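You operate a simulated robot arm through the tools that you are given. There is no shell and no other tool.

You run a simulated robot arm. Do the job below in one go: nothing can be reset, and whatever is moved stays where it is left.

Task
Purge the blue-band shell with dry air till the green lamp lights, then cap it.
Fine: pink coupling on the thick stub; bleed the valve, coupling back on its peg, caps from the blue cap tray on thick and thin stubs.
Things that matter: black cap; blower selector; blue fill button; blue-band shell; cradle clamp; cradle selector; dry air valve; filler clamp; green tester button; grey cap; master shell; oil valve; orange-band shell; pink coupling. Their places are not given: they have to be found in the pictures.

It is judged by the outcome, as a careful person would: the job done as asked, and still so three seconds after it is handed in. It fails if anything else is knocked over, pushed out of place, dropped, spilled or broken. Lids that push on must go on centred and level and be pressed home; caps that screw on are set level and turned clockwise until they are tight.

Robot
A 7-joint arm with a two-finger parallel gripper, fixed in place. Base frame: the origin is on the floor under the middle of its stand, x ahead of it, y to its left, z up. Lengths are in m, angles in degrees, forces in N, time in s.
With the tool pointing down near the work surface it reaches from about 0.4 to 0.9 m from the base axis. Its first joint turns from -143.0 to 143.0 degrees. Payload 3 kg.
The TCP is the grasp point between the finger pads, 0.03 m short of the fingertips. In the tool frame z runs along the fingers and y along their closing line. The gripper opens to 0.094 m. The fingers are 0.028 m wide and 0.01 m thick; the gripper's body (0.05 by 0.096 m) begins 0.055 m behind the TCP.
Orientation is that of the tool frame in the base frame, as a unit quaternion [x, y, z, w]. With the fingers straight down and closing along the base's y, the tool's x points along the base's -x, its y along +y and its z along -z.

Tools
- The arm moves only by the tool drive_tool. Its arguments are lists of equal length, an entry for each row: "hand": the opening, from 0 (shut) to 1 (fully open); "travel": the shift along the tool's x, y, z in m, a list of three; "rotation": the turn, a rotation vector about the tool's x, y, z in degrees, a list of three. In form: {"hand": [hand, ...], "travel": [[x, y, z], ...], "rotation": [[rx, ry, rz], ...]}. A call has 1 to 20 rows; each row shifts and turns the commanded pose from where the row before left it, along the tool's axes as they then stand. Each row takes 0.2 s and may step no farther than 0.05 m and 8.6 degrees from the row before; otherwise, or with a gripper value out of range, the whole call is refused. A pose out of reach is approached as far as the arm can. The call stops where the force on the tool passes 50 N (or 10 N more than at its start, if that is more) or the arm is blocked; 0.2 s more then pass. The fingers move at their own pace (about 0.072 m/s each) and stop on an object; they squeeze with about 28 N. The grip force told is the motor's: it shows also when the fingers shut on nothing. Time passes only in rows, and 0.2 s behind the last, so rows that do not move let the fingers close. It gives the time, the measured TCP pose, the force on the tool (base axes), the opening and the grip force at its end, in the units of the frame above (readings bear some noise), with the torque about the TCP (base axes, N m) and any sound that the robot's microphone picked up.
- Cameras (640 x 400 px; columns grow to the right, rows downward): "scene" is fixed at [0.0497, 0.499, 1.4512]; the picture's right is [0.64, -0.77, 0.00], its down [-0.63, -0.53, -0.57] and it looks along [0.43, 0.36, -0.82] (base axes); focal length 214 px, centre (320, 200). "wrist" rides on the gripper at [0.076, 0.014, -0.102] in the tool frame; the picture's right is [-0.18, 0.98, 0.00], its down [-0.75, -0.14, -0.64] and it looks along [-0.63, -0.12, 0.77] (tool axes); focal length 243 px, centre (320, 200).
- snapshot(camera): a new picture of that camera. No time passes.
- locate(camera, pixels): there is no depth. For up to 12 entries [column, row, z] of the newest picture of that camera ("zoom" is the newest enlarged one), the place [x, y] in the base frame at which the ray of that pixel passes the height z, good to about 0.002 m. No time passes.
- zoom(camera, box): a new picture of the part [left, top, right, bottom] of that camera's present view, enlarged. No time passes.
- finish_job(): hands the job in; it is judged then, once.

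Unless the task says otherwise, let go and move clear before handing in.

The tools are called by a JSON object that holds its "method" and its "body". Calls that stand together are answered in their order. drive_tool: Moves the arm, as the interface text tells. Its arguments: {"type":"object","properties":{"hand":{"type":"array","items":{"type":"number"}},"travel":{"type":"array","items":{"type":"array","items":{"type":"number"}}},"rotation":{"type":"array","items":{"type":"array","items":{"type":"number"}}}},"required":["hand","travel","rotation"]} The other tools are called the same way: snapshot (camera) takes a picture; locate (camera, pixels) gives the place at which the rays of pixels pass given heights; zoom (camera, box) takes an enlarged picture of a part of a camera's view; finish_job () hands the job in.

At the start:

```text
time: 0.0
eef_pos: [0.2746, 0.356, 1.3257]
ee_rot: [0.0, 1.0, 0.0, 0.0]
wrist_force: [0.5, -0.4, 0.1]
ft_torque: [0.03, 0.02, -0.03]
grip_width: 0.094
finger_force: 0.0
```

scene: 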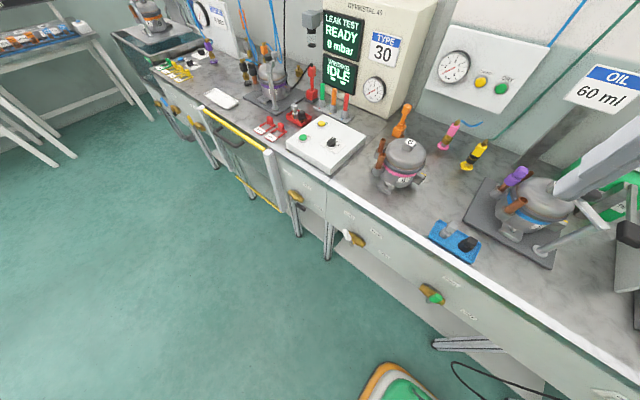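
wrist: 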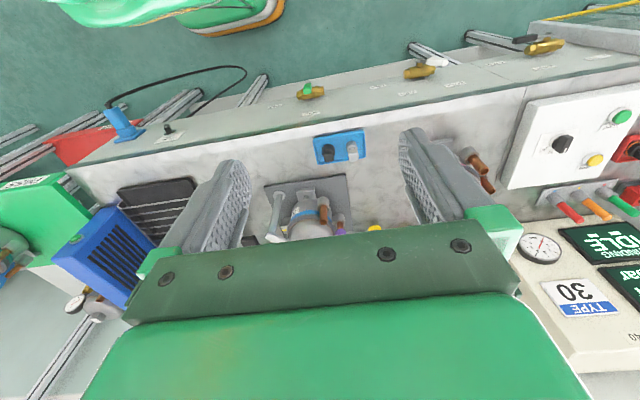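

The scene shows a bench with a shell near (400,165), a shell with a blue band maybe near (535,205), a blue cap tray near (455,242), a pink coupling near (450,135) and valves on the bench front. I'll zoom in on these parts to identify everything.

{"method": "zoom", "body": {"camera": "scene", "box": [340, 90, 500, 190]}}

{"method": "zoom", "body": {"camera": "scene", "box": [420, 140, 620, 280]}}

{"method": "zoom", "body": {"camera": "scene", "box": [260, 160, 480, 320]}}

{"method": "zoom", "body": {"camera": "scene", "box": [220, 0, 400, 180]}}

{"method": "zoom", "body": {"camera": "scene", "box": [100, 0, 280, 130]}}

{"method": "zoom", "body": {"camera": "scene", "box": [400, 0, 640, 160]}}

```text
4.00 times, centred on (420, 140) of scene
```

zoom: 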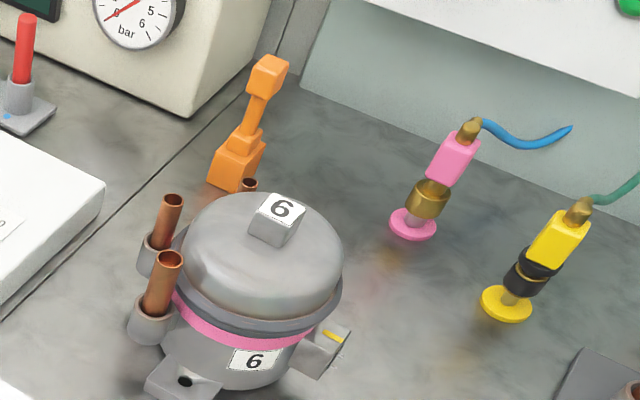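

```text
2.86 times, centred on (520, 210) of scene
```

zoom: 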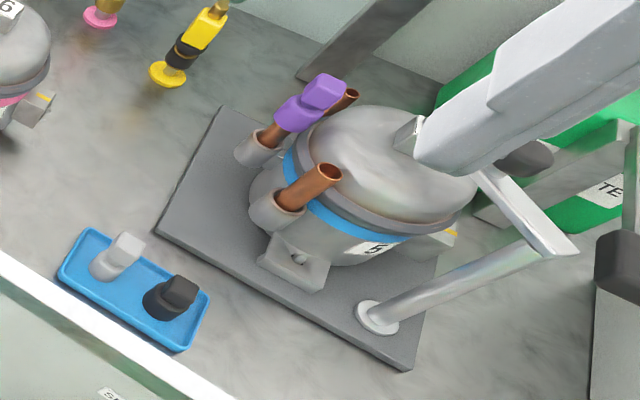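

```text
2.50 times, centred on (370, 240) of scene
```

zoom: 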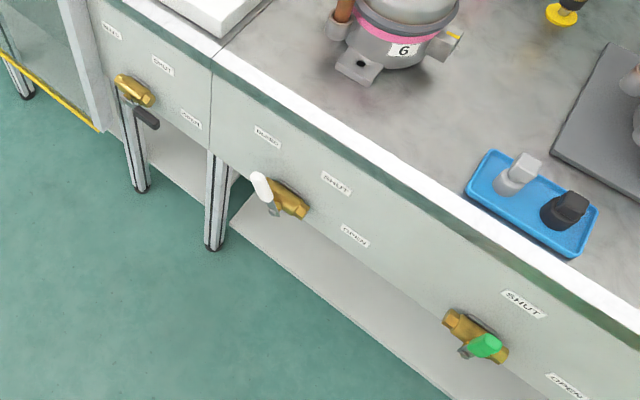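

```text
2.22 times, centred on (310, 90) of scene
```

zoom: 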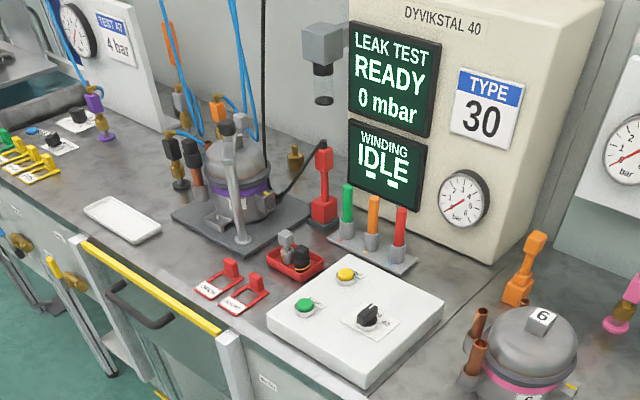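

```text
3.08 times, centred on (190, 65) of scene
```

zoom: 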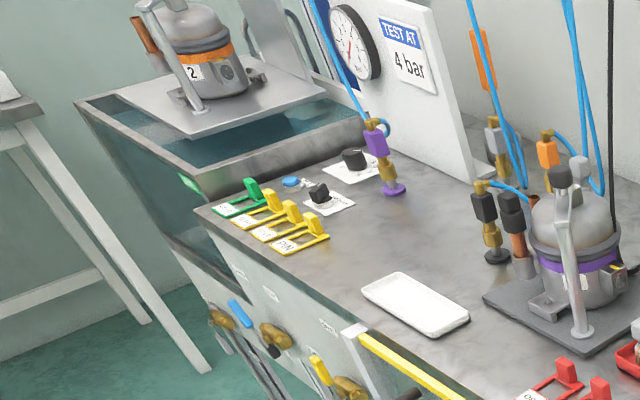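

```text
2.50 times, centred on (520, 80) of scene
```

zoom: 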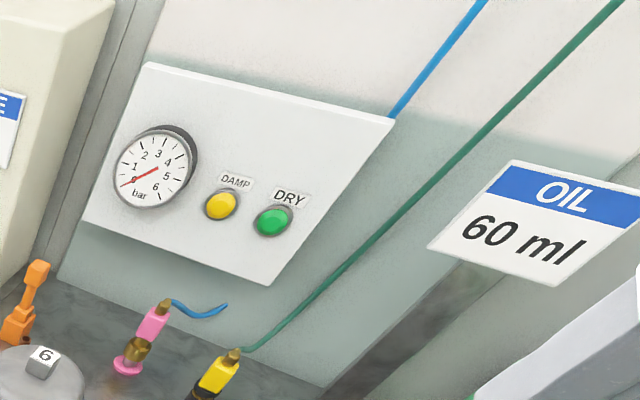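

The blue-band shell (5) sits on a dark plate with a purple piece on one stub, and below the bench are valves with white and green handles. I'll zoom much closer to read labels and see the stubs.

{"method": "zoom", "body": {"camera": "scene", "box": [485, 155, 585, 255]}}

{"method": "zoom", "body": {"camera": "scene", "box": [330, 200, 410, 260]}}

{"method": "zoom", "body": {"camera": "scene", "box": [400, 260, 500, 330]}}

{"method": "zoom", "body": {"camera": "scene", "box": [270, 165, 350, 225]}}

{"method": "zoom", "body": {"camera": "scene", "box": [420, 210, 490, 270]}}

{"method": "zoom", "body": {"camera": "scene", "box": [425, 110, 505, 180]}}

{"method": "zoom", "body": {"camera": "wrist", "box": [230, 110, 430, 250]}}

{"method": "zoom", "body": {"camera": "scene", "box": [540, 90, 640, 300]}}

```text
4.00 times, centred on (535, 205) of scene
```

zoom: 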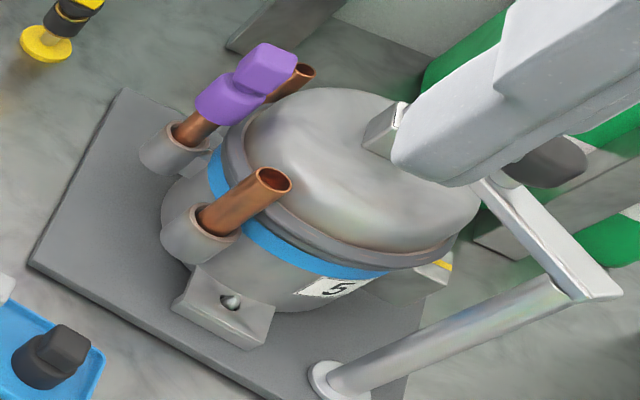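

```text
6.67 times, centred on (370, 230) of scene
```

zoom: 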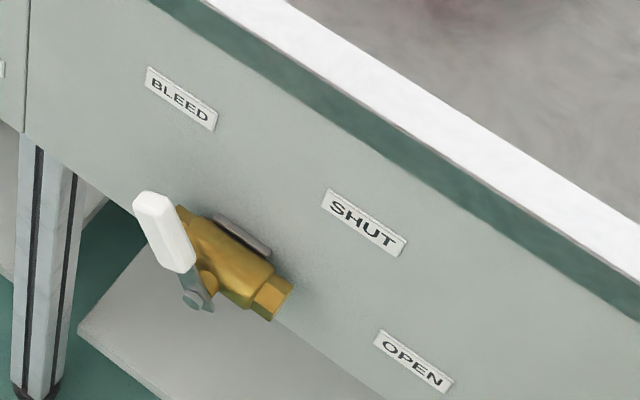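

```text
5.71 times, centred on (450, 295) of scene
```

zoom: 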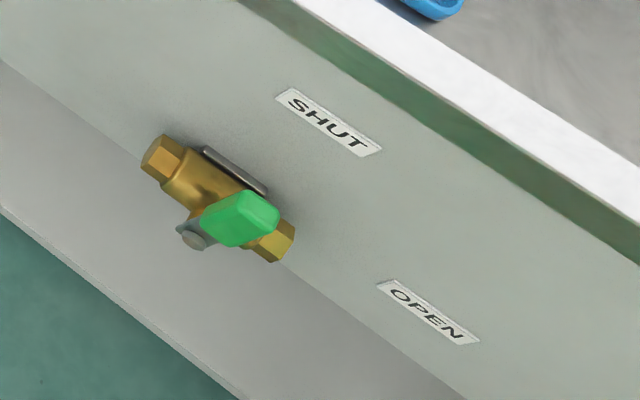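

```text
6.67 times, centred on (310, 195) of scene
```

zoom: 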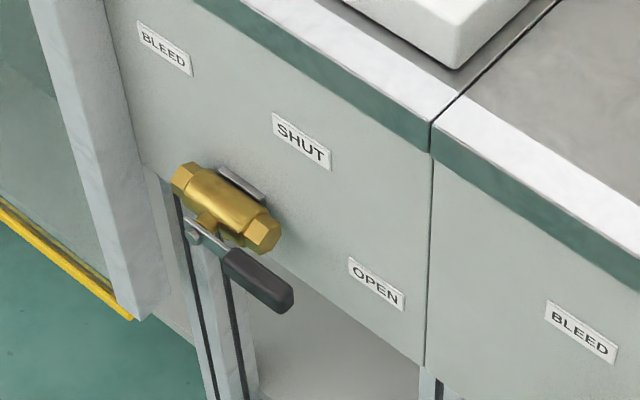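

```text
6.67 times, centred on (455, 240) of scene
```

zoom: 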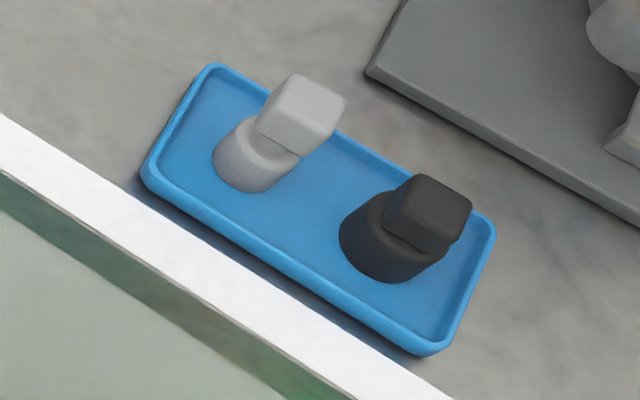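

```text
5.71 times, centred on (465, 145) of scene
```

zoom: 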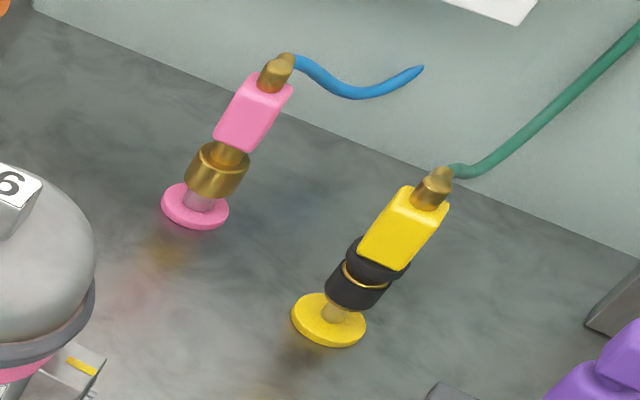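

```text
2.86 times, centred on (330, 180) of wrist
```

zoom: 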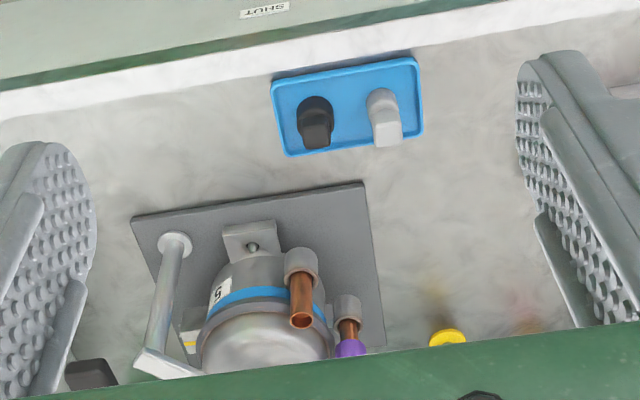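

```text
1.90 times, centred on (590, 195) of scene
```

zoom: 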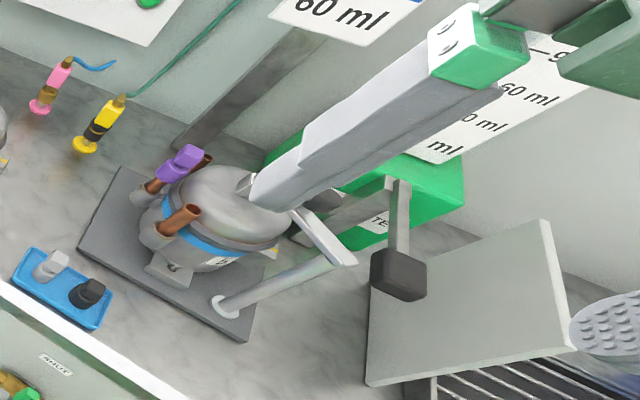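

The white-handled valve with BLEED/SHUT/OPEN labels currently points at BLEED; shell 5 has a bare stub in front, a purple-capped one and another bare one behind. I'll locate the tray corners from both cameras to get the bench height.

{"method": "locate", "body": {"camera": "scene", "pixels": [[438.5, 220.2, 0.8], [438.5, 220.2, 0.9], [438.5, 220.2, 1.0], [428.8, 237, 0.8], [428.8, 237, 0.9], [471.5, 262.8, 0.8], [471.5, 262.8, 0.9], [480.8, 243.7, 0.8], [480.8, 243.7, 0.9]]}}

{"method": "locate", "body": {"camera": "wrist", "pixels": [[313.2, 136.3, 0.8], [313.2, 136.3, 0.9], [363.2, 130.3, 0.8], [363.2, 130.3, 0.9], [366.4, 155.5, 0.8], [366.4, 155.5, 0.9], [318.5, 164.3, 0.8], [318.5, 164.3, 0.9]]}}

```text
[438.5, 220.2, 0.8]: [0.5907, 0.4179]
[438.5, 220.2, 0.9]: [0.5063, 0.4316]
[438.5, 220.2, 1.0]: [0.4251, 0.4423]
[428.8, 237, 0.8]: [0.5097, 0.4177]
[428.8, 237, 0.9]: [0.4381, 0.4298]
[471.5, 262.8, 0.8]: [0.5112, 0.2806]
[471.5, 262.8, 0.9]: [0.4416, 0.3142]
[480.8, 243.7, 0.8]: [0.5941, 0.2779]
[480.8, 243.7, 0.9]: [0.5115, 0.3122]
```

```text
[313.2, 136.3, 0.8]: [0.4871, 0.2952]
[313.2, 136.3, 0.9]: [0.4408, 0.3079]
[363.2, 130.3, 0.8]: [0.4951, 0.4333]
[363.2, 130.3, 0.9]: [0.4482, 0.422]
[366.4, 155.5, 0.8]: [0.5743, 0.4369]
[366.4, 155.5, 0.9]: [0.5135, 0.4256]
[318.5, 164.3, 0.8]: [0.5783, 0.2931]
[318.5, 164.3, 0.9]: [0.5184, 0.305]
```

The tray rim comes out at about z 0.87, with the bench running along y in front of the robot at x≈0.43. I'll locate the shell plate, pegs, and other items at about bench height.

{"method": "locate", "body": {"camera": "scene", "pixels": [[462.3, 222.2, 0.87], [485.7, 177.5, 0.87], [549.7, 269.4, 0.87], [443, 147, 0.865], [466, 167, 0.865], [447, 126, 1.0], [503, 193, 0.95], [518, 193, 0.95], [400, 165, 0.86], [503, 345, 0.86], [640, 372, 0.86]]}}

{"method": "locate", "body": {"camera": "wrist", "pixels": [[276.4, 186, 0.87], [343, 175, 0.87], [300, 190, 0.9], [440, 70, 0.75], [425, 72, 0.75], [310, 92, 0.75]]}}

```text
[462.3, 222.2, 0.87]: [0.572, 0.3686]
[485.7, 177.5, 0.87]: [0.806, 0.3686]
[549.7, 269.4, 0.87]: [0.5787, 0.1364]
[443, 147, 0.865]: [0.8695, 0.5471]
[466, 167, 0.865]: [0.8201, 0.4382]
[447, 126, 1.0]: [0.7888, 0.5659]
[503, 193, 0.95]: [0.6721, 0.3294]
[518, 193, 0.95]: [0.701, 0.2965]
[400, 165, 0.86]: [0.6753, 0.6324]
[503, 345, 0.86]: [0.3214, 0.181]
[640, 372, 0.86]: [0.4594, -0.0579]
```

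```text
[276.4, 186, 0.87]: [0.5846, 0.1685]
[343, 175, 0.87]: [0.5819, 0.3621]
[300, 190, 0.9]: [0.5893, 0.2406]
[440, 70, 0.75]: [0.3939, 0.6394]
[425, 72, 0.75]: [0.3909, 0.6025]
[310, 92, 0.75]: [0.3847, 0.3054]
```

Shell 5's plate spans x 0.57–0.81, y 0.14–0.37, and the pink peg is near [0.87, 0.55]. I'll move the wrist camera in for a closer look at the pink coupling and shell 5.

{"method": "drive_tool", "body": {"hand": [1, 1, 1, 1, 1, 1, 1], "travel": [[-0.0322, 0.0206, 0.018], [-0.0322, 0.0206, 0.018], [-0.0322, 0.0206, 0.018], [-0.0322, 0.0206, 0.018], [-0.0322, 0.0206, 0.018], [-0.0322, 0.0206, 0.018], [-0.0322, 0.0206, 0.018]], "rotation": [[0, 0, 0], [0, 0, 0], [0, 0, 0], [0, 0, 0], [0, 0, 0], [0, 0, 0], [0, 0, 0]]}}

{"method": "snapshot", "body": {"camera": "wrist"}}

{"method": "snapshot", "body": {"camera": "scene"}}

```text
time: 1.6
eef_pos: [0.5021, 0.5001, 1.1968]
ee_rot: [0.0, 1.0, 0.001, 0.001]
wrist_force: [0.2, 0.7, 0.0]
ft_torque: [0.0, 0.0, 0.01]
grip_width: 0.0938
finger_force: 0.0
```

```text
taken
```

wrist: 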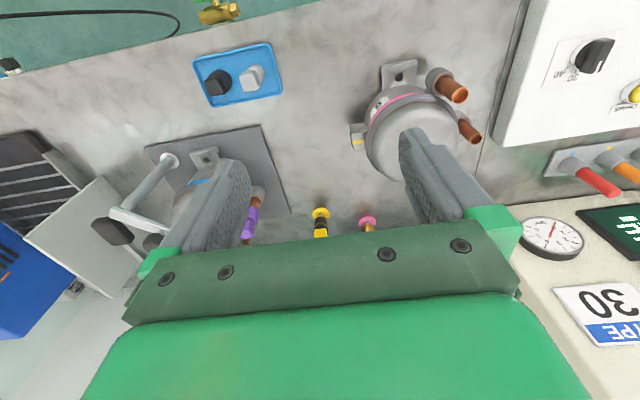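

```text
taken
```

scene: 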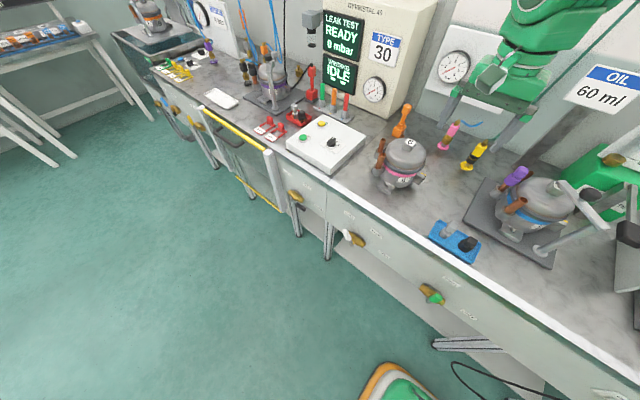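

The scene view of shell 5 at (535,205) is now unobstructed by the gripper. I'll zoom on shell 5, its clamp, and the pegs in both views.

{"method": "zoom", "body": {"camera": "scene", "box": [480, 150, 600, 270]}}

{"method": "zoom", "body": {"camera": "scene", "box": [540, 130, 640, 330]}}

{"method": "zoom", "body": {"camera": "wrist", "box": [140, 130, 400, 250]}}

{"method": "zoom", "body": {"camera": "wrist", "box": [180, 30, 300, 120]}}

```text
3.33 times, centred on (540, 210) of scene
```

zoom: 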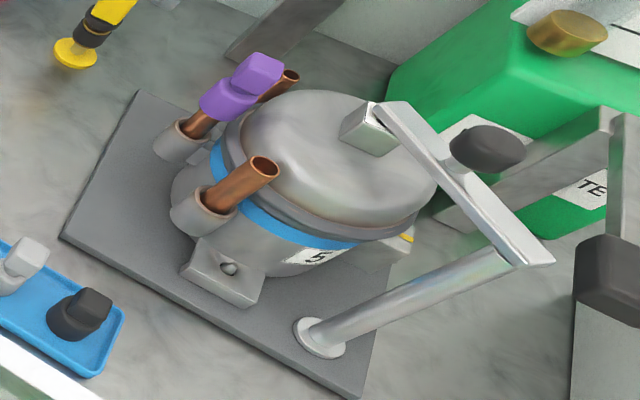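

```text
2.00 times, centred on (590, 230) of scene
```

zoom: 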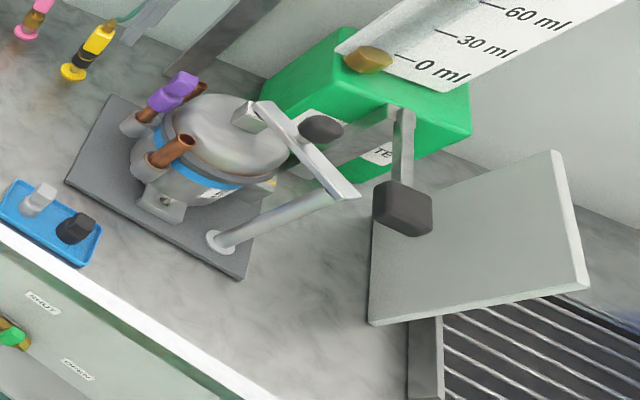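

```text
2.46 times, centred on (270, 190) of wrist
```

zoom: 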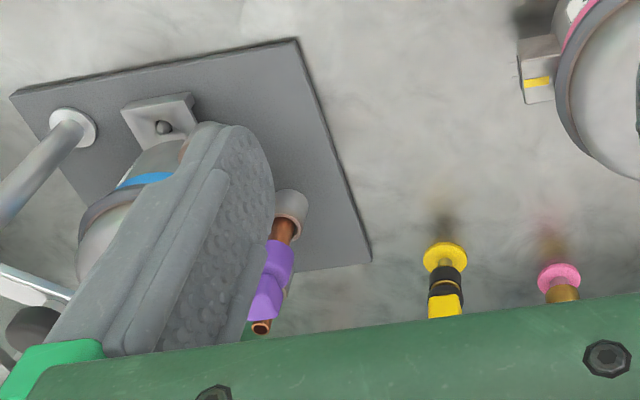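

```text
4.44 times, centred on (240, 75) of wrist
```

zoom: 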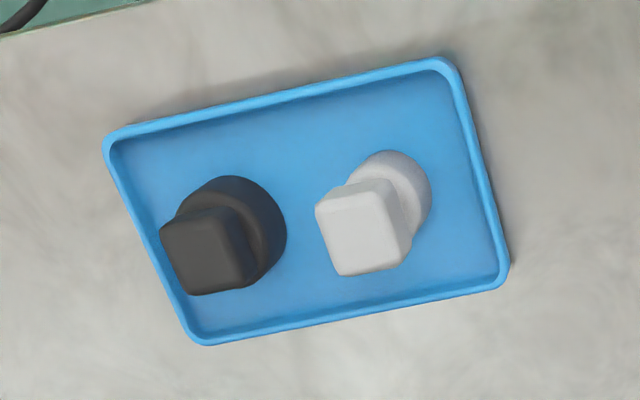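

Shell 5's stubs tilt outward on its +y side, and copper is visible beyond the purple piece at zoom pixel (262,325). I'll go look from the +y side by turning the tool 90° about its axis.

{"method": "drive_tool", "body": {"hand": [1, 1, 1, 1, 1, 1, 1, 1, 1, 1, 1, 1, 1, 1, 1, 1], "travel": [[-0.0316, -0.02, 0.0134], [-0.0316, -0.02, 0.0134], [-0.0316, -0.02, 0.0134], [-0.0316, -0.02, 0.0134], [-0.0316, -0.02, 0.0134], [0, 0, 0], [0, 0, 0], [0, 0, 0], [0, 0, 0], [0, 0, 0], [0, 0, 0], [0, 0, 0], [0, 0, 0], [0, 0, 0], [0, 0, 0], [0, 0, 0]], "rotation": [[0, 0, 0], [0, 0, 0], [0, 0, 0], [0, 0, 0], [0, 0, 0], [0, 0, 8.182], [0, 0, 8.182], [0, 0, 8.182], [0, 0, 8.182], [0, 0, 8.182], [0, 0, 8.182], [0, 0, 8.182], [0, 0, 8.182], [0, 0, 8.182], [0, 0, 8.182], [0, 0, 8.182]]}}

{"method": "snapshot", "body": {"camera": "wrist"}}

{"method": "snapshot", "body": {"camera": "scene"}}

```text
time: 5.0
eef_pos: [0.6582, 0.3993, 1.1327]
ee_rot: [0.707, 0.707, 0.0, 0.0]
wrist_force: [-0.5, 0.5, 0.0]
ft_torque: [0.03, -0.03, -0.03]
grip_width: 0.0938
finger_force: 0.0
```

```text
taken
```

wrist: 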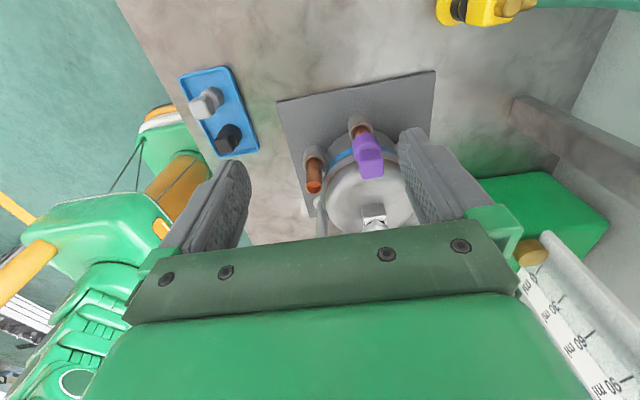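

```text
taken
```

scene: 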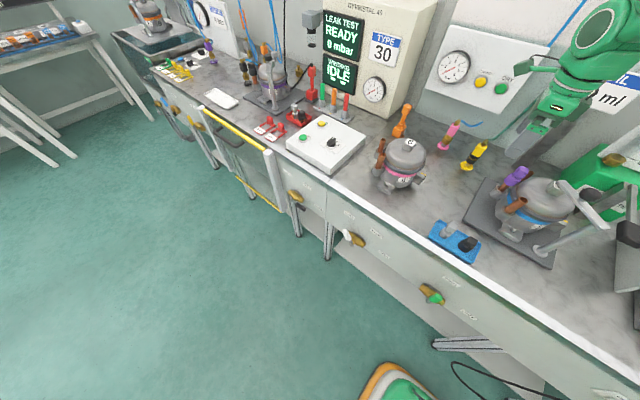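

{"method": "zoom", "body": {"camera": "wrist", "box": [270, 90, 450, 240]}}

{"method": "zoom", "body": {"camera": "wrist", "box": [300, 110, 400, 200]}}

```text
2.67 times, centred on (360, 165) of wrist
```

zoom: 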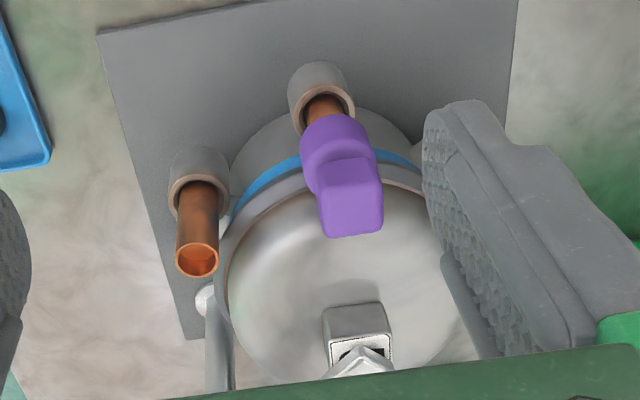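

```text
4.44 times, centred on (350, 155) of wrist
```

zoom: 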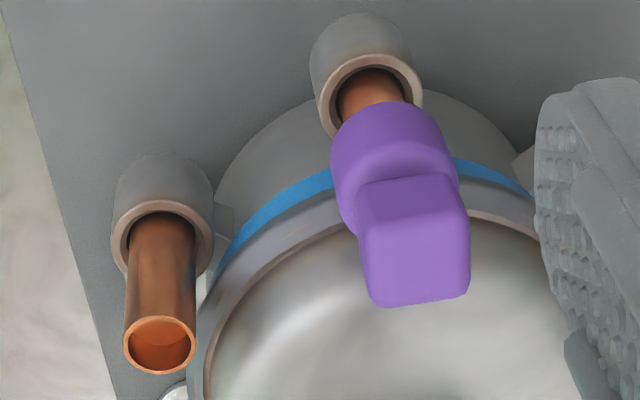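

Stub A (bare, front) and stub B (purple cap) are visible; the third stub is hidden by the right finger. I'll shift +x and zoom again.

{"method": "drive_tool", "body": {"hand": [1, 1], "travel": [[0, 0.04, 0], [0, 0.04, 0]], "rotation": [[0, 0, 0], [0, 0, 0]]}}

{"method": "zoom", "body": {"camera": "wrist", "box": [240, 90, 420, 240]}}

{"method": "snapshot", "body": {"camera": "wrist"}}

```text
time: 5.6
eef_pos: [0.7167, 0.3998, 1.1277]
ee_rot: [0.706, 0.708, 0.0, 0.0]
wrist_force: [0.4, -0.9, 0.6]
ft_torque: [0.01, 0.0, 0.03]
grip_width: 0.0939
finger_force: 0.0
out of reach, approached as far as the arm can: row 2
```

```text
2.67 times, centred on (330, 165) of wrist
```

zoom: 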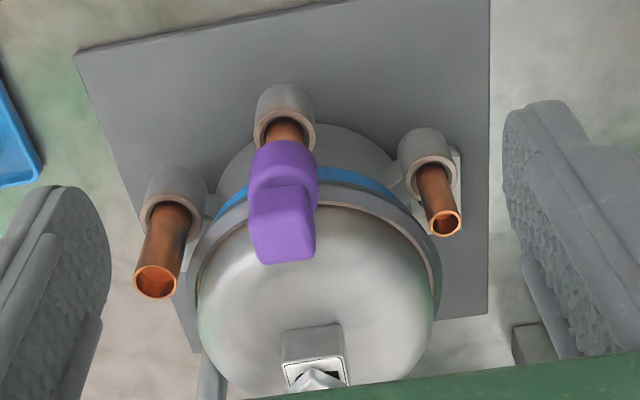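

```text
taken
```

wrist: 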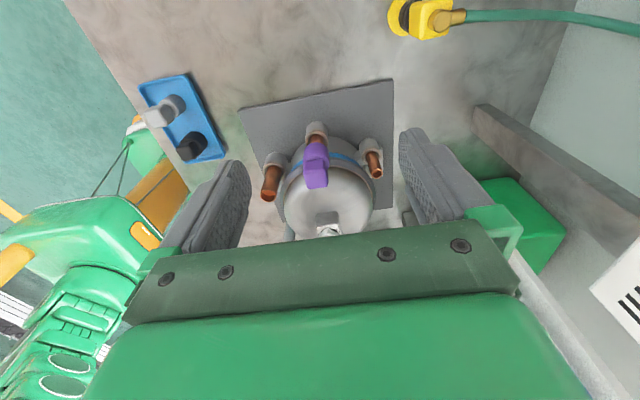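

Now three stubs are clear: thick stub A at wrist (268,195), purple-capped B, and thin stub C at (377,173). I'll triangulate their mouths and collars from both cameras.

{"method": "locate", "body": {"camera": "wrist", "pixels": [[268.1, 195, 0.95], [268.1, 195, 1.05], [273, 170.6, 0.9], [273, 170.6, 1.0], [377.25, 173.25, 0.95], [377.25, 173.25, 1.05], [371.25, 156.75, 0.9], [371.25, 156.75, 1.0], [316.9, 140.6, 0.9], [316.9, 140.6, 1.0]]}}

{"method": "locate", "body": {"camera": "scene", "pixels": [[523.2, 199.8, 0.95], [523.2, 199.8, 1.05], [508.5, 210.9, 0.9], [508.5, 210.9, 1.0], [531, 172.8, 0.95], [531, 172.8, 1.05], [501.9, 189.6, 0.9], [501.9, 189.6, 1.0]]}}

```text
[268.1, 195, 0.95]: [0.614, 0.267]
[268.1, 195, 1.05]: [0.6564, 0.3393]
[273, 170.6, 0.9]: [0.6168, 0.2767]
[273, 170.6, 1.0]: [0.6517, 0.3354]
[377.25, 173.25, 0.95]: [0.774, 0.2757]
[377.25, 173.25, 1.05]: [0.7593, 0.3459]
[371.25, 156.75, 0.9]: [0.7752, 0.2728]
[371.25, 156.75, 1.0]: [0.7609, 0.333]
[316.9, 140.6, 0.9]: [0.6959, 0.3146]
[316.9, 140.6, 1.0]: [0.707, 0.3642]
```

```text
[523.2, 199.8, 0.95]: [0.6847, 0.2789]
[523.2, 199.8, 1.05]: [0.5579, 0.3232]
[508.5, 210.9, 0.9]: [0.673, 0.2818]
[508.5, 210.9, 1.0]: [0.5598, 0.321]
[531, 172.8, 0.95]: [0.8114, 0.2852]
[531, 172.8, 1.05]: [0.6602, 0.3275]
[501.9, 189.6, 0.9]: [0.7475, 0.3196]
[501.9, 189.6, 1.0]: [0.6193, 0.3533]
```

Triangulation gives vertical stubs: A at (0.632, 0.298) mouth z≈0.99, C at (0.770, 0.296) mouth z≈0.98, B at (0.70, 0.333). The pink peg at about (0.87, 0.547) is far out, so I'll back off and turn the tool toward horizontal with the camera on top to inspect it.

{"method": "drive_tool", "body": {"hand": [1, 1, 1, 1, 1, 1, 1, 1, 1, 1, 1, 1, 1, 1, 1, 1, 1], "travel": [[0.0167, -0.0361, -0.0117], [0.0167, -0.0361, -0.0117], [0.0167, -0.0361, -0.0117], [0.0167, -0.0361, -0.0117], [0.0167, -0.0361, -0.0117], [0.0167, -0.0361, -0.0117], [0, 0, 0], [0, 0, 0], [0, 0, 0], [0, 0, 0], [0, 0, 0], [0, 0, 0], [0, 0, 0], [0, 0, 0], [0, 0, 0], [0, 0, 0], [0, 0, 0]], "rotation": [[0, 0, 0], [0, 0, 0], [0, 0, 0], [0, 0, 0], [0, 0, 0], [0, 0, 0], [0, 0, 8.182], [0, 0, 8.182], [0, 0, 8.182], [0, 0, 8.182], [0, 0, 8.182], [0, 0, 8.182], [0, 0, 8.182], [0, 0, 8.182], [0, 0, 8.182], [0, 0, 8.182], [0, 0, 8.182]]}}

{"method": "snapshot", "body": {"camera": "wrist"}}

{"method": "snapshot", "body": {"camera": "scene"}}

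```text
time: 9.2
eef_pos: [0.496, 0.4962, 1.186]
ee_rot: [0.889, 0.458, -0.001, 0.001]
wrist_force: [0.3, 0.4, -0.5]
ft_torque: [0.02, 0.01, 0.01]
grip_width: 0.0941
finger_force: 0.1
out of reach, approached as far as the arm can: row 11, 12, 13, 14, 15, 16, 17
```

```text
taken
```

wrist: 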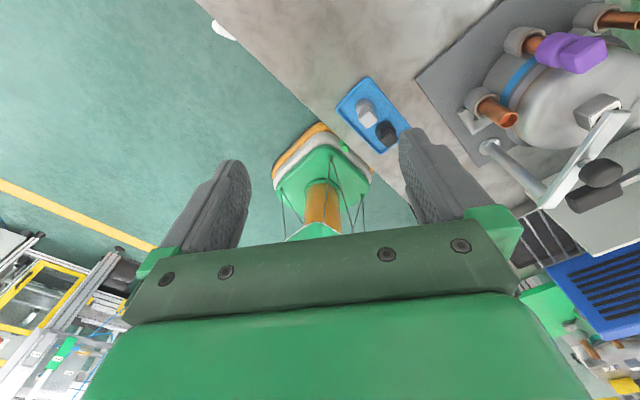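

```text
taken
```

scene: 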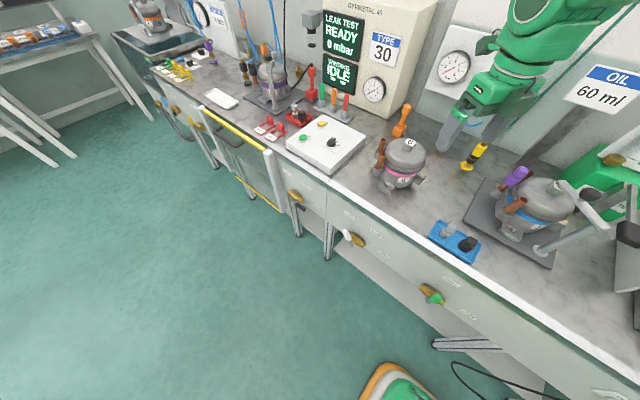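

The roll hit its limit at about 125° from the start orientation, so camera-on-top isn't available this way. I'll turn back about tool z and check how the commanded pose behaves.

{"method": "drive_tool", "body": {"hand": [1, 1, 1], "travel": [[0, 0, 0], [0, 0, 0], [0, 0, 0]], "rotation": [[0, 0, -8.2], [0, 0, -8.2], [0, 0, -8.2]]}}

```text
time: 10.0
eef_pos: [0.4975, 0.4972, 1.1871]
ee_rot: [0.77, 0.638, 0.0, 0.0]
wrist_force: [-0.1, 0.7, 0.0]
ft_torque: [-0.03, 0.0, 0.0]
grip_width: 0.0939
finger_force: 0.1
```

The next call starts from the measured pose, as hoped. I'll roll back to the default side plus 15° of azimuth, then pitch the tool up to 30° below horizontal.

{"method": "drive_tool", "body": {"hand": [1, 1, 1, 1, 1, 1, 1, 1, 1, 1, 1, 1, 1, 1], "travel": [[0, 0, 0], [0, 0, 0], [0, 0, 0], [0, 0, 0], [0, 0, 0], [0, 0, 0], [0, 0, 0], [0, 0, 0], [0, 0, 0], [0, 0, 0], [0, 0, 0], [0, 0, 0], [0, 0, 0], [0, 0, 0]], "rotation": [[0, 0, -8.27], [0, 0, -8.27], [0, 0, -8.27], [0, 0, -8.27], [0, 0, -8.27], [0, 0, -8.27], [0, 0, -8.27], [0, 0, -8.27], [0, 0, -8.27], [0, 0, -8.27], [0, 0, -8.27], [0, 0, -8.27], [0, 0, -8.27], [0, 0, -8.27]]}}

{"method": "drive_tool", "body": {"hand": [1, 1, 1, 1, 1, 1, 1, 1], "travel": [[0, 0, 0], [0, 0, 0], [0, 0, 0], [0, 0, 0], [0, 0, 0], [0, 0, 0], [0, 0, 0], [0, 0, 0]], "rotation": [[0, -7.5, 0], [0, -7.5, 0], [0, -7.5, 0], [0, -7.5, 0], [0, -7.5, 0], [0, -7.5, 0], [0, -7.5, 0], [0, -7.5, 0]]}}

{"method": "snapshot", "body": {"camera": "wrist"}}

{"method": "snapshot", "body": {"camera": "scene"}}

```text
time: 13.0
eef_pos: [0.4972, 0.496, 1.1867]
ee_rot: [-0.132, 0.991, 0.0, 0.0]
wrist_force: [-0.1, 0.1, 0.4]
ft_torque: [0.02, 0.02, 0.03]
grip_width: 0.0943
finger_force: 0.1
```

```text
time: 15.0
eef_pos: [0.5223, 0.4852, 1.1614]
ee_rot: [-0.056, 0.894, 0.108, 0.431]
wrist_force: [0.4, -0.3, -0.8]
ft_torque: [0.02, 0.02, 0.0]
grip_width: 0.094
finger_force: 0.0
stopped in row 8: the arm was blocked; the commanded pose is now the measured one
```

```text
taken
```

wrist: 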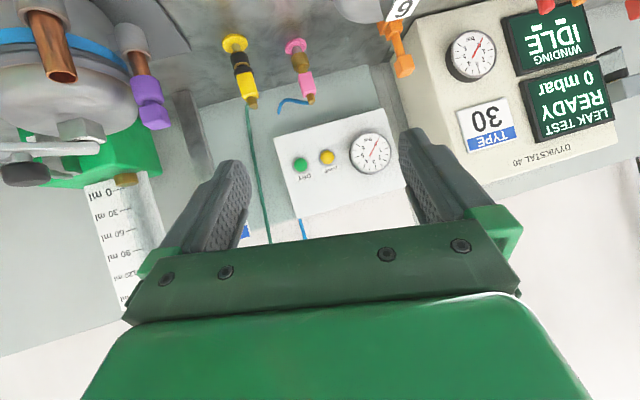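

```text
taken
```

scene: 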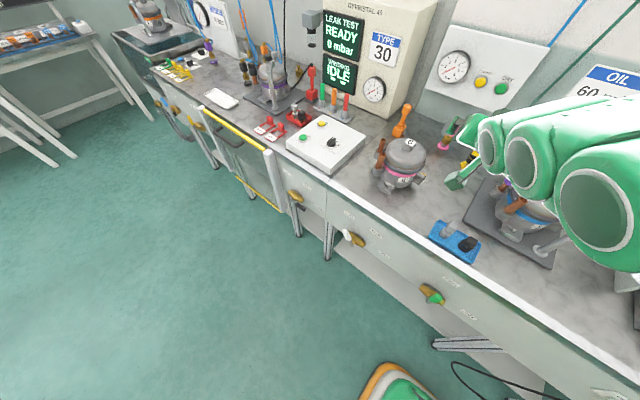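

The pitch stopped at about 39° below horizontal (arm blocked), but the wrist now sees the pink coupling at (300,70) and the panel lamps at (300,165)/(327,157). I'll zoom into these.

{"method": "zoom", "body": {"camera": "wrist", "box": [210, 25, 340, 115]}}

{"method": "zoom", "body": {"camera": "wrist", "box": [270, 110, 410, 220]}}

{"method": "zoom", "body": {"camera": "scene", "box": [430, 80, 640, 290]}}

```text
4.44 times, centred on (275, 70) of wrist
```

zoom: 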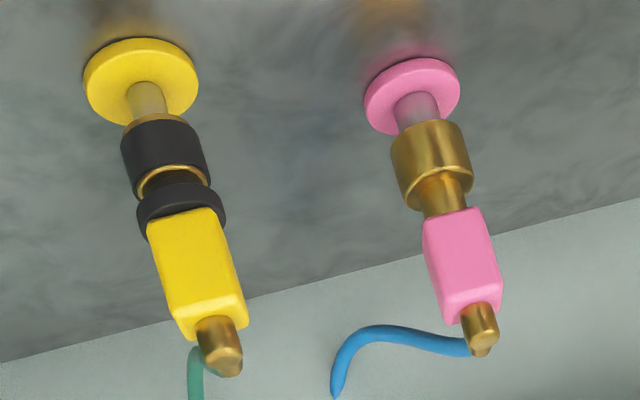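

```text
3.64 times, centred on (340, 165) of wrist
```

zoom: 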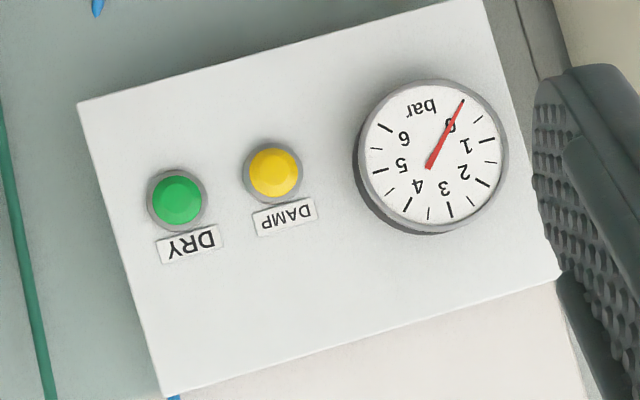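

```text
1.90 times, centred on (535, 185) of scene
```

zoom: 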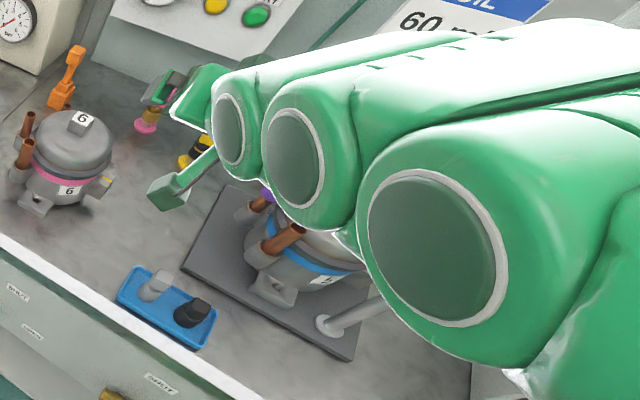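

The pink block shows one flat face toward −x, about 0.024 m wide, vertical on its peg; the gauge reads 0 bar. I'll move forward and see whether the arm frees up, then correct orientation.

{"method": "drive_tool", "body": {"hand": [1, 1, 1, 1, 1], "travel": [[-0.0095, -0.0063, 0.0375], [-0.0095, -0.0063, 0.0375], [-0.0095, -0.0063, 0.0375], [-0.0095, -0.0063, 0.0375], [-0.0095, -0.0063, 0.0375]], "rotation": [[0, 0, 0], [0, 0, 0], [0, 0, 0], [0, 0, 0], [0, 0, 0]]}}

{"method": "locate", "body": {"camera": "wrist", "pixels": [[295.9, 46.4, 0.87], [307.2, 84.6, 0.93], [307.2, 84.6, 0.95], [309.2, 94.8, 0.96], [309.2, 94.8, 0.98]]}}

{"method": "snapshot", "body": {"camera": "wrist"}}

```text
time: 16.2
eef_pos: [0.7005, 0.5022, 1.0838]
ee_rot: [-0.059, 0.893, 0.108, 0.434]
wrist_force: [-0.9, -0.2, -0.2]
ft_torque: [0.01, -0.01, 0.0]
grip_width: 0.0943
finger_force: 0.1
```

```text
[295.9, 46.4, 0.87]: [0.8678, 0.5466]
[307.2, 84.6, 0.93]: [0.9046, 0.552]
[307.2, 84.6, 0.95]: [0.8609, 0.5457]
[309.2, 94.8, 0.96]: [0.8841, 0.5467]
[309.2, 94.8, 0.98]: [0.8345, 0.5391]
```

```text
taken
```

wrist: 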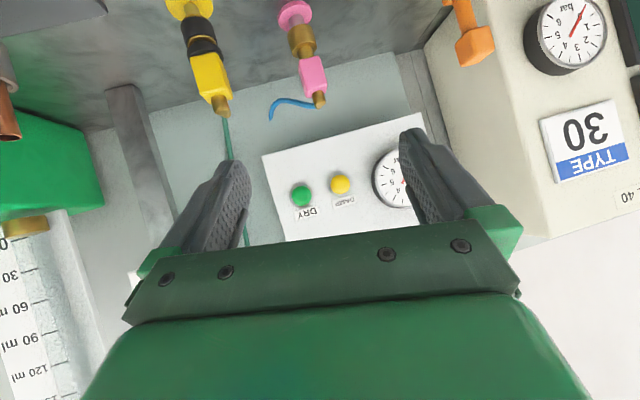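

The locate confirms the pink axis at (0.868, 0.547), block centre z≈0.946. I'll level the tool's roll and set azimuth ~12°, pitch ~33° below horizontal.

{"method": "drive_tool", "body": {"hand": [1, 1, 1], "travel": [[0, 0, 0], [0, 0, 0], [0, 0, 0]], "rotation": [[2.2, -2.17, -3.45], [2.2, -2.17, -3.45], [0, 0, 0]]}}

{"method": "snapshot", "body": {"camera": "wrist"}}

{"method": "snapshot", "body": {"camera": "scene"}}

```text
time: 17.0
eef_pos: [0.7, 0.5026, 1.0826]
ee_rot: [-0.091, 0.874, 0.049, 0.474]
wrist_force: [-0.7, 0.3, 0.0]
ft_torque: [0.03, 0.0, -0.02]
grip_width: 0.0941
finger_force: 0.1
```

```text
taken
```

wrist: 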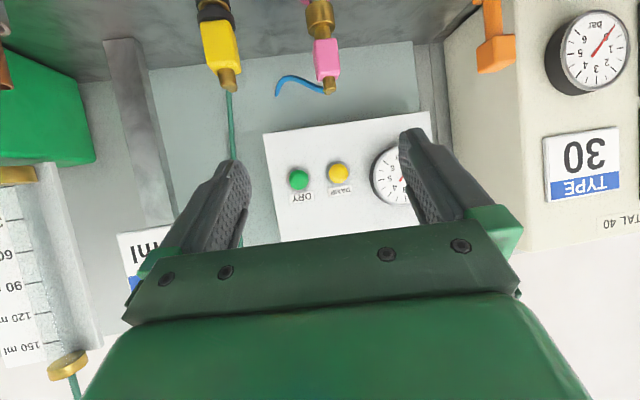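

```text
taken
```

scene: 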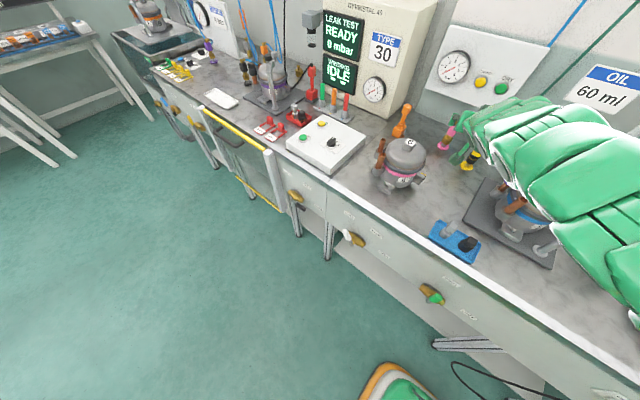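

Orientation now matches what I wanted (tool z ≈ (0.82, 0.17, −0.54), closing line level). I'll move to a pre-grasp 0.10 m short of the pink block.

{"method": "drive_tool", "body": {"hand": [1, 1, 1], "travel": [[0.0061, 0.0029, 0.0396], [0.0061, 0.0029, 0.0396], [0.0061, 0.0029, 0.0396]], "rotation": [[0, 0, 0], [0, 0, 0], [0, 0, 0]]}}

{"method": "snapshot", "body": {"camera": "wrist"}}

{"method": "zoom", "body": {"camera": "scene", "box": [400, 80, 520, 200]}}

```text
time: 17.8
eef_pos: [0.7867, 0.5278, 1.0018]
ee_rot: [-0.09, 0.875, 0.048, 0.474]
wrist_force: [-0.8, 0.6, -0.8]
ft_torque: [0.03, 0.01, 0.01]
grip_width: 0.0938
finger_force: 0.1
```

```text
taken
```

wrist: 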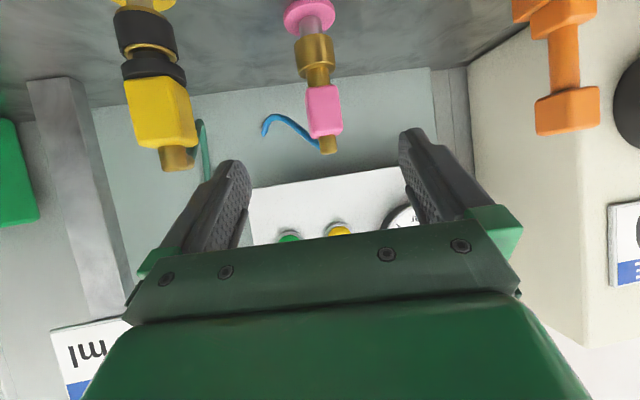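

```text
3.33 times, centred on (460, 140) of scene
```

zoom: 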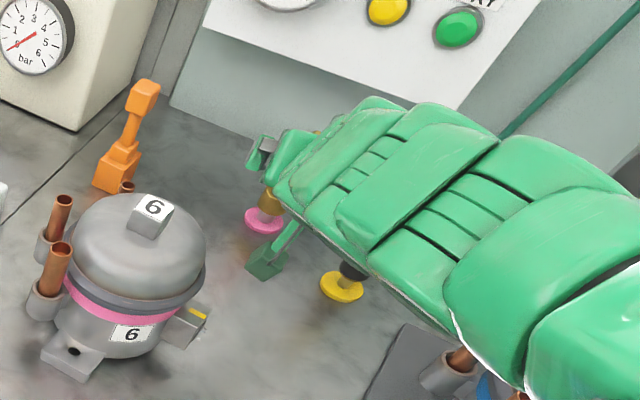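

The pink block is centred between the fingers at wrist (324,110). I'll locate it in this closer view to refine the final approach.

{"method": "locate", "body": {"camera": "wrist", "pixels": [[324, 110, 0.94], [324, 110, 0.95], [310, 14, 0.87], [316, 70, 0.92], [328, 143, 0.98], [341, 118, 0.945], [307, 118, 0.945]]}}

{"method": "zoom", "body": {"camera": "wrist", "box": [260, 0, 400, 170]}}

```text
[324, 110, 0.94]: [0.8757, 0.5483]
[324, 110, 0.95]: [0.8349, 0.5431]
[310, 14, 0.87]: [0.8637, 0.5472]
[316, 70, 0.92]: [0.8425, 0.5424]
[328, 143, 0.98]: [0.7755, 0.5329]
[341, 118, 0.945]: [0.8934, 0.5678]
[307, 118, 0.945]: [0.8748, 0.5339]
```

```text
2.35 times, centred on (330, 85) of wrist
```

zoom: 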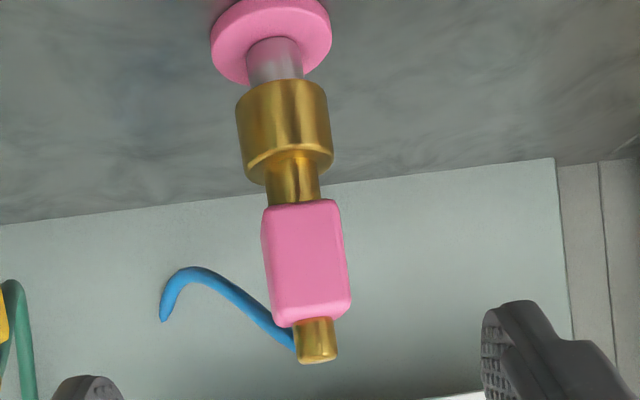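

Block centre is about (0.868, 0.547, 0.947), spanning z 0.929–0.965. I'll advance along the tool axis to it with the hand open and check reach before closing.

{"method": "drive_tool", "body": {"hand": [1, 1, 1, 1], "travel": [[0.0001, 0.0007, 0.0333], [0.0001, 0.0007, 0.0333], [0.0001, 0.0007, 0.0333], [0, 0, 0]], "rotation": [[0, 0, 0], [0, 0, 0], [0, 0, 0], [0, 0, 0]]}}

{"method": "snapshot", "body": {"camera": "wrist"}}

```text
time: 18.8
eef_pos: [0.8682, 0.547, 0.9475]
ee_rot: [-0.091, 0.874, 0.048, 0.474]
wrist_force: [-0.4, -0.6, -0.1]
ft_torque: [0.0, -0.02, -0.02]
grip_width: 0.0939
finger_force: 0.0
```

```text
taken
```

wrist: 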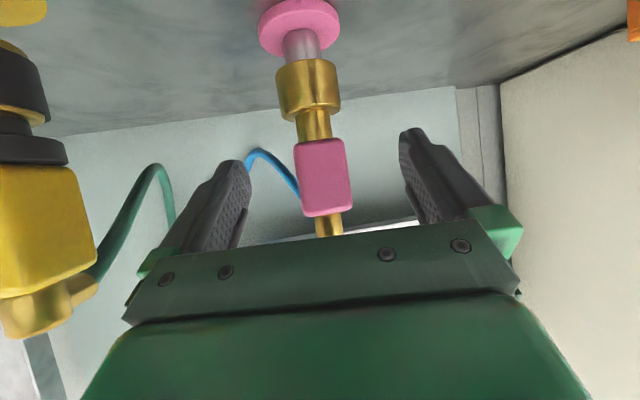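

Reached: the block sits at (323,178) between the pads, clear of the yellow coupling. I'll close the fingers.

{"method": "drive_tool", "body": {"hand": [0.2, 0.1, 0, 0, 0], "travel": [[0, 0, 0], [0, 0, 0], [0, 0, 0], [0, 0, 0], [0, 0, 0]], "rotation": [[0, 0, 0], [0, 0, 0], [0, 0, 0], [0, 0, 0], [0, 0, 0]]}}

{"method": "snapshot", "body": {"camera": "wrist"}}

```text
time: 20.0
eef_pos: [0.867, 0.547, 0.9476]
ee_rot: [-0.092, 0.874, 0.05, 0.474]
wrist_force: [-0.3, -1.6, 2.6]
ft_torque: [-0.03, -0.02, -0.02]
grip_width: 0.0324
finger_force: 28.0
```

```text
taken
```

wrist: 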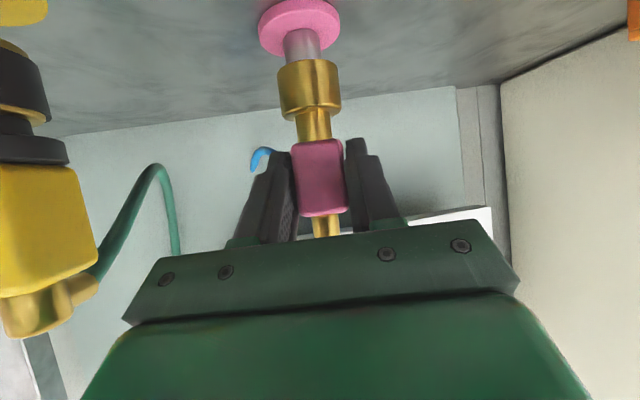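

The grip holds at 0.0324 m with 28 N. I'll zoom in to check whether the pads are flush on the block's faces.

{"method": "zoom", "body": {"camera": "wrist", "box": [250, 110, 390, 250]}}

{"method": "zoom", "body": {"camera": "scene", "box": [420, 90, 500, 170]}}

```text
2.86 times, centred on (320, 180) of wrist
```

zoom: 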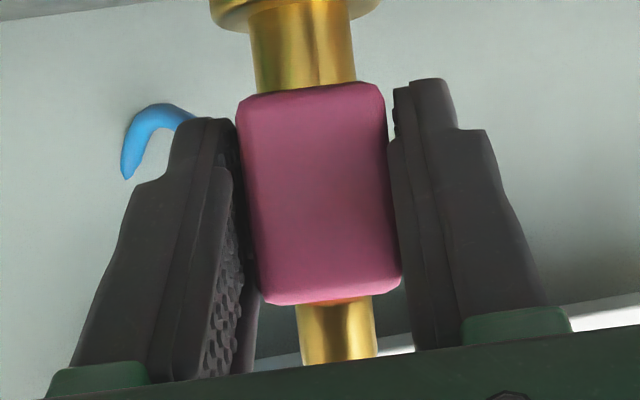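

```text
5.00 times, centred on (460, 130) of scene
```

zoom: 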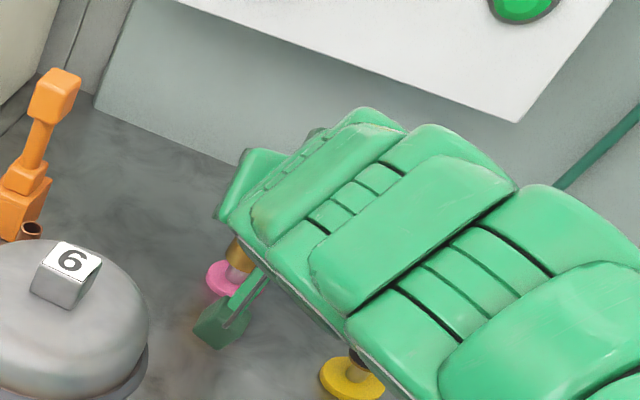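

The pads may be gripping slightly across the block's corners, since I came in 12° off the x axis. I'll loosen, yaw to square with the block, and re-grip to compare the width.

{"method": "drive_tool", "body": {"hand": [0.6, 0.6, 0.6, 0.6, 0.6, 0, 0, 0, 0], "travel": [[0, 0, 0], [0, 0, 0], [0, 0, 0], [0, 0, 0], [0, 0, 0], [0, 0, 0], [0, 0, 0], [0, 0, 0], [0, 0, 0]], "rotation": [[0, 0, 0], [0, 0, 0], [5.03, 0, 3.27], [5.03, 0, 3.27], [0, 0, 0], [0, 0, 0], [0, 0, 0], [0, 0, 0], [0, 0, 0]]}}

{"method": "zoom", "body": {"camera": "wrist", "box": [250, 110, 390, 250]}}

```text
time: 22.0
eef_pos: [0.8667, 0.5468, 0.946]
ee_rot: [0.002, 0.879, -0.002, 0.477]
wrist_force: [-0.1, 1.8, -0.6]
ft_torque: [0.06, 0.01, 0.05]
grip_width: 0.0318
finger_force: 27.7
```

```text
2.86 times, centred on (320, 180) of wrist
```

zoom: 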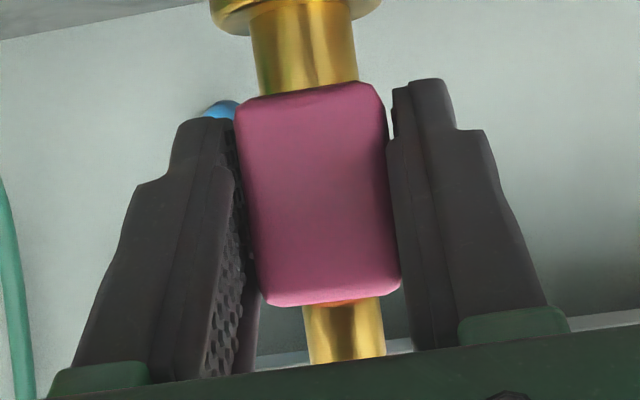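

Width is essentially the same (0.0318), so the block self-aligns and the grip is flush. I'll lift it straight up off the peg.

{"method": "drive_tool", "body": {"hand": [0, 0, 0, 0, 0], "travel": [[-0.0084, 0, -0.00545], [-0.0126, 0, -0.0082], [-0.0168, 0, -0.0109], [-0.0168, 0, -0.0109], [-0.0168, 0, -0.0109]], "rotation": [[0, 0, 0], [0, 0, 0], [0, 0, 0], [0, 0, 0], [0, 0, 0]]}}

{"method": "snapshot", "body": {"camera": "wrist"}}

{"method": "snapshot", "body": {"camera": "scene"}}

```text
time: 23.2
eef_pos: [0.8678, 0.5475, 1.0318]
ee_rot: [0.002, 0.879, -0.001, 0.476]
wrist_force: [-1.0, -0.4, -0.4]
ft_torque: [-0.01, 0.01, -0.04]
grip_width: 0.0316
finger_force: 27.9
```

```text
taken
```

wrist: 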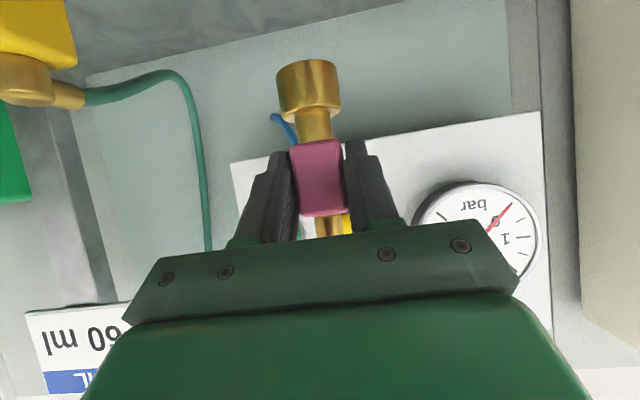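

```text
taken
```

scene: 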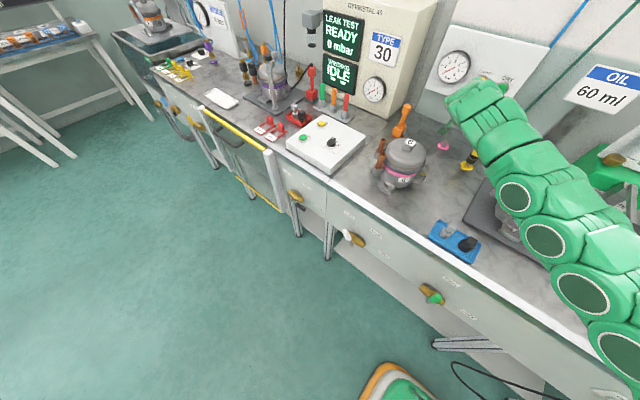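

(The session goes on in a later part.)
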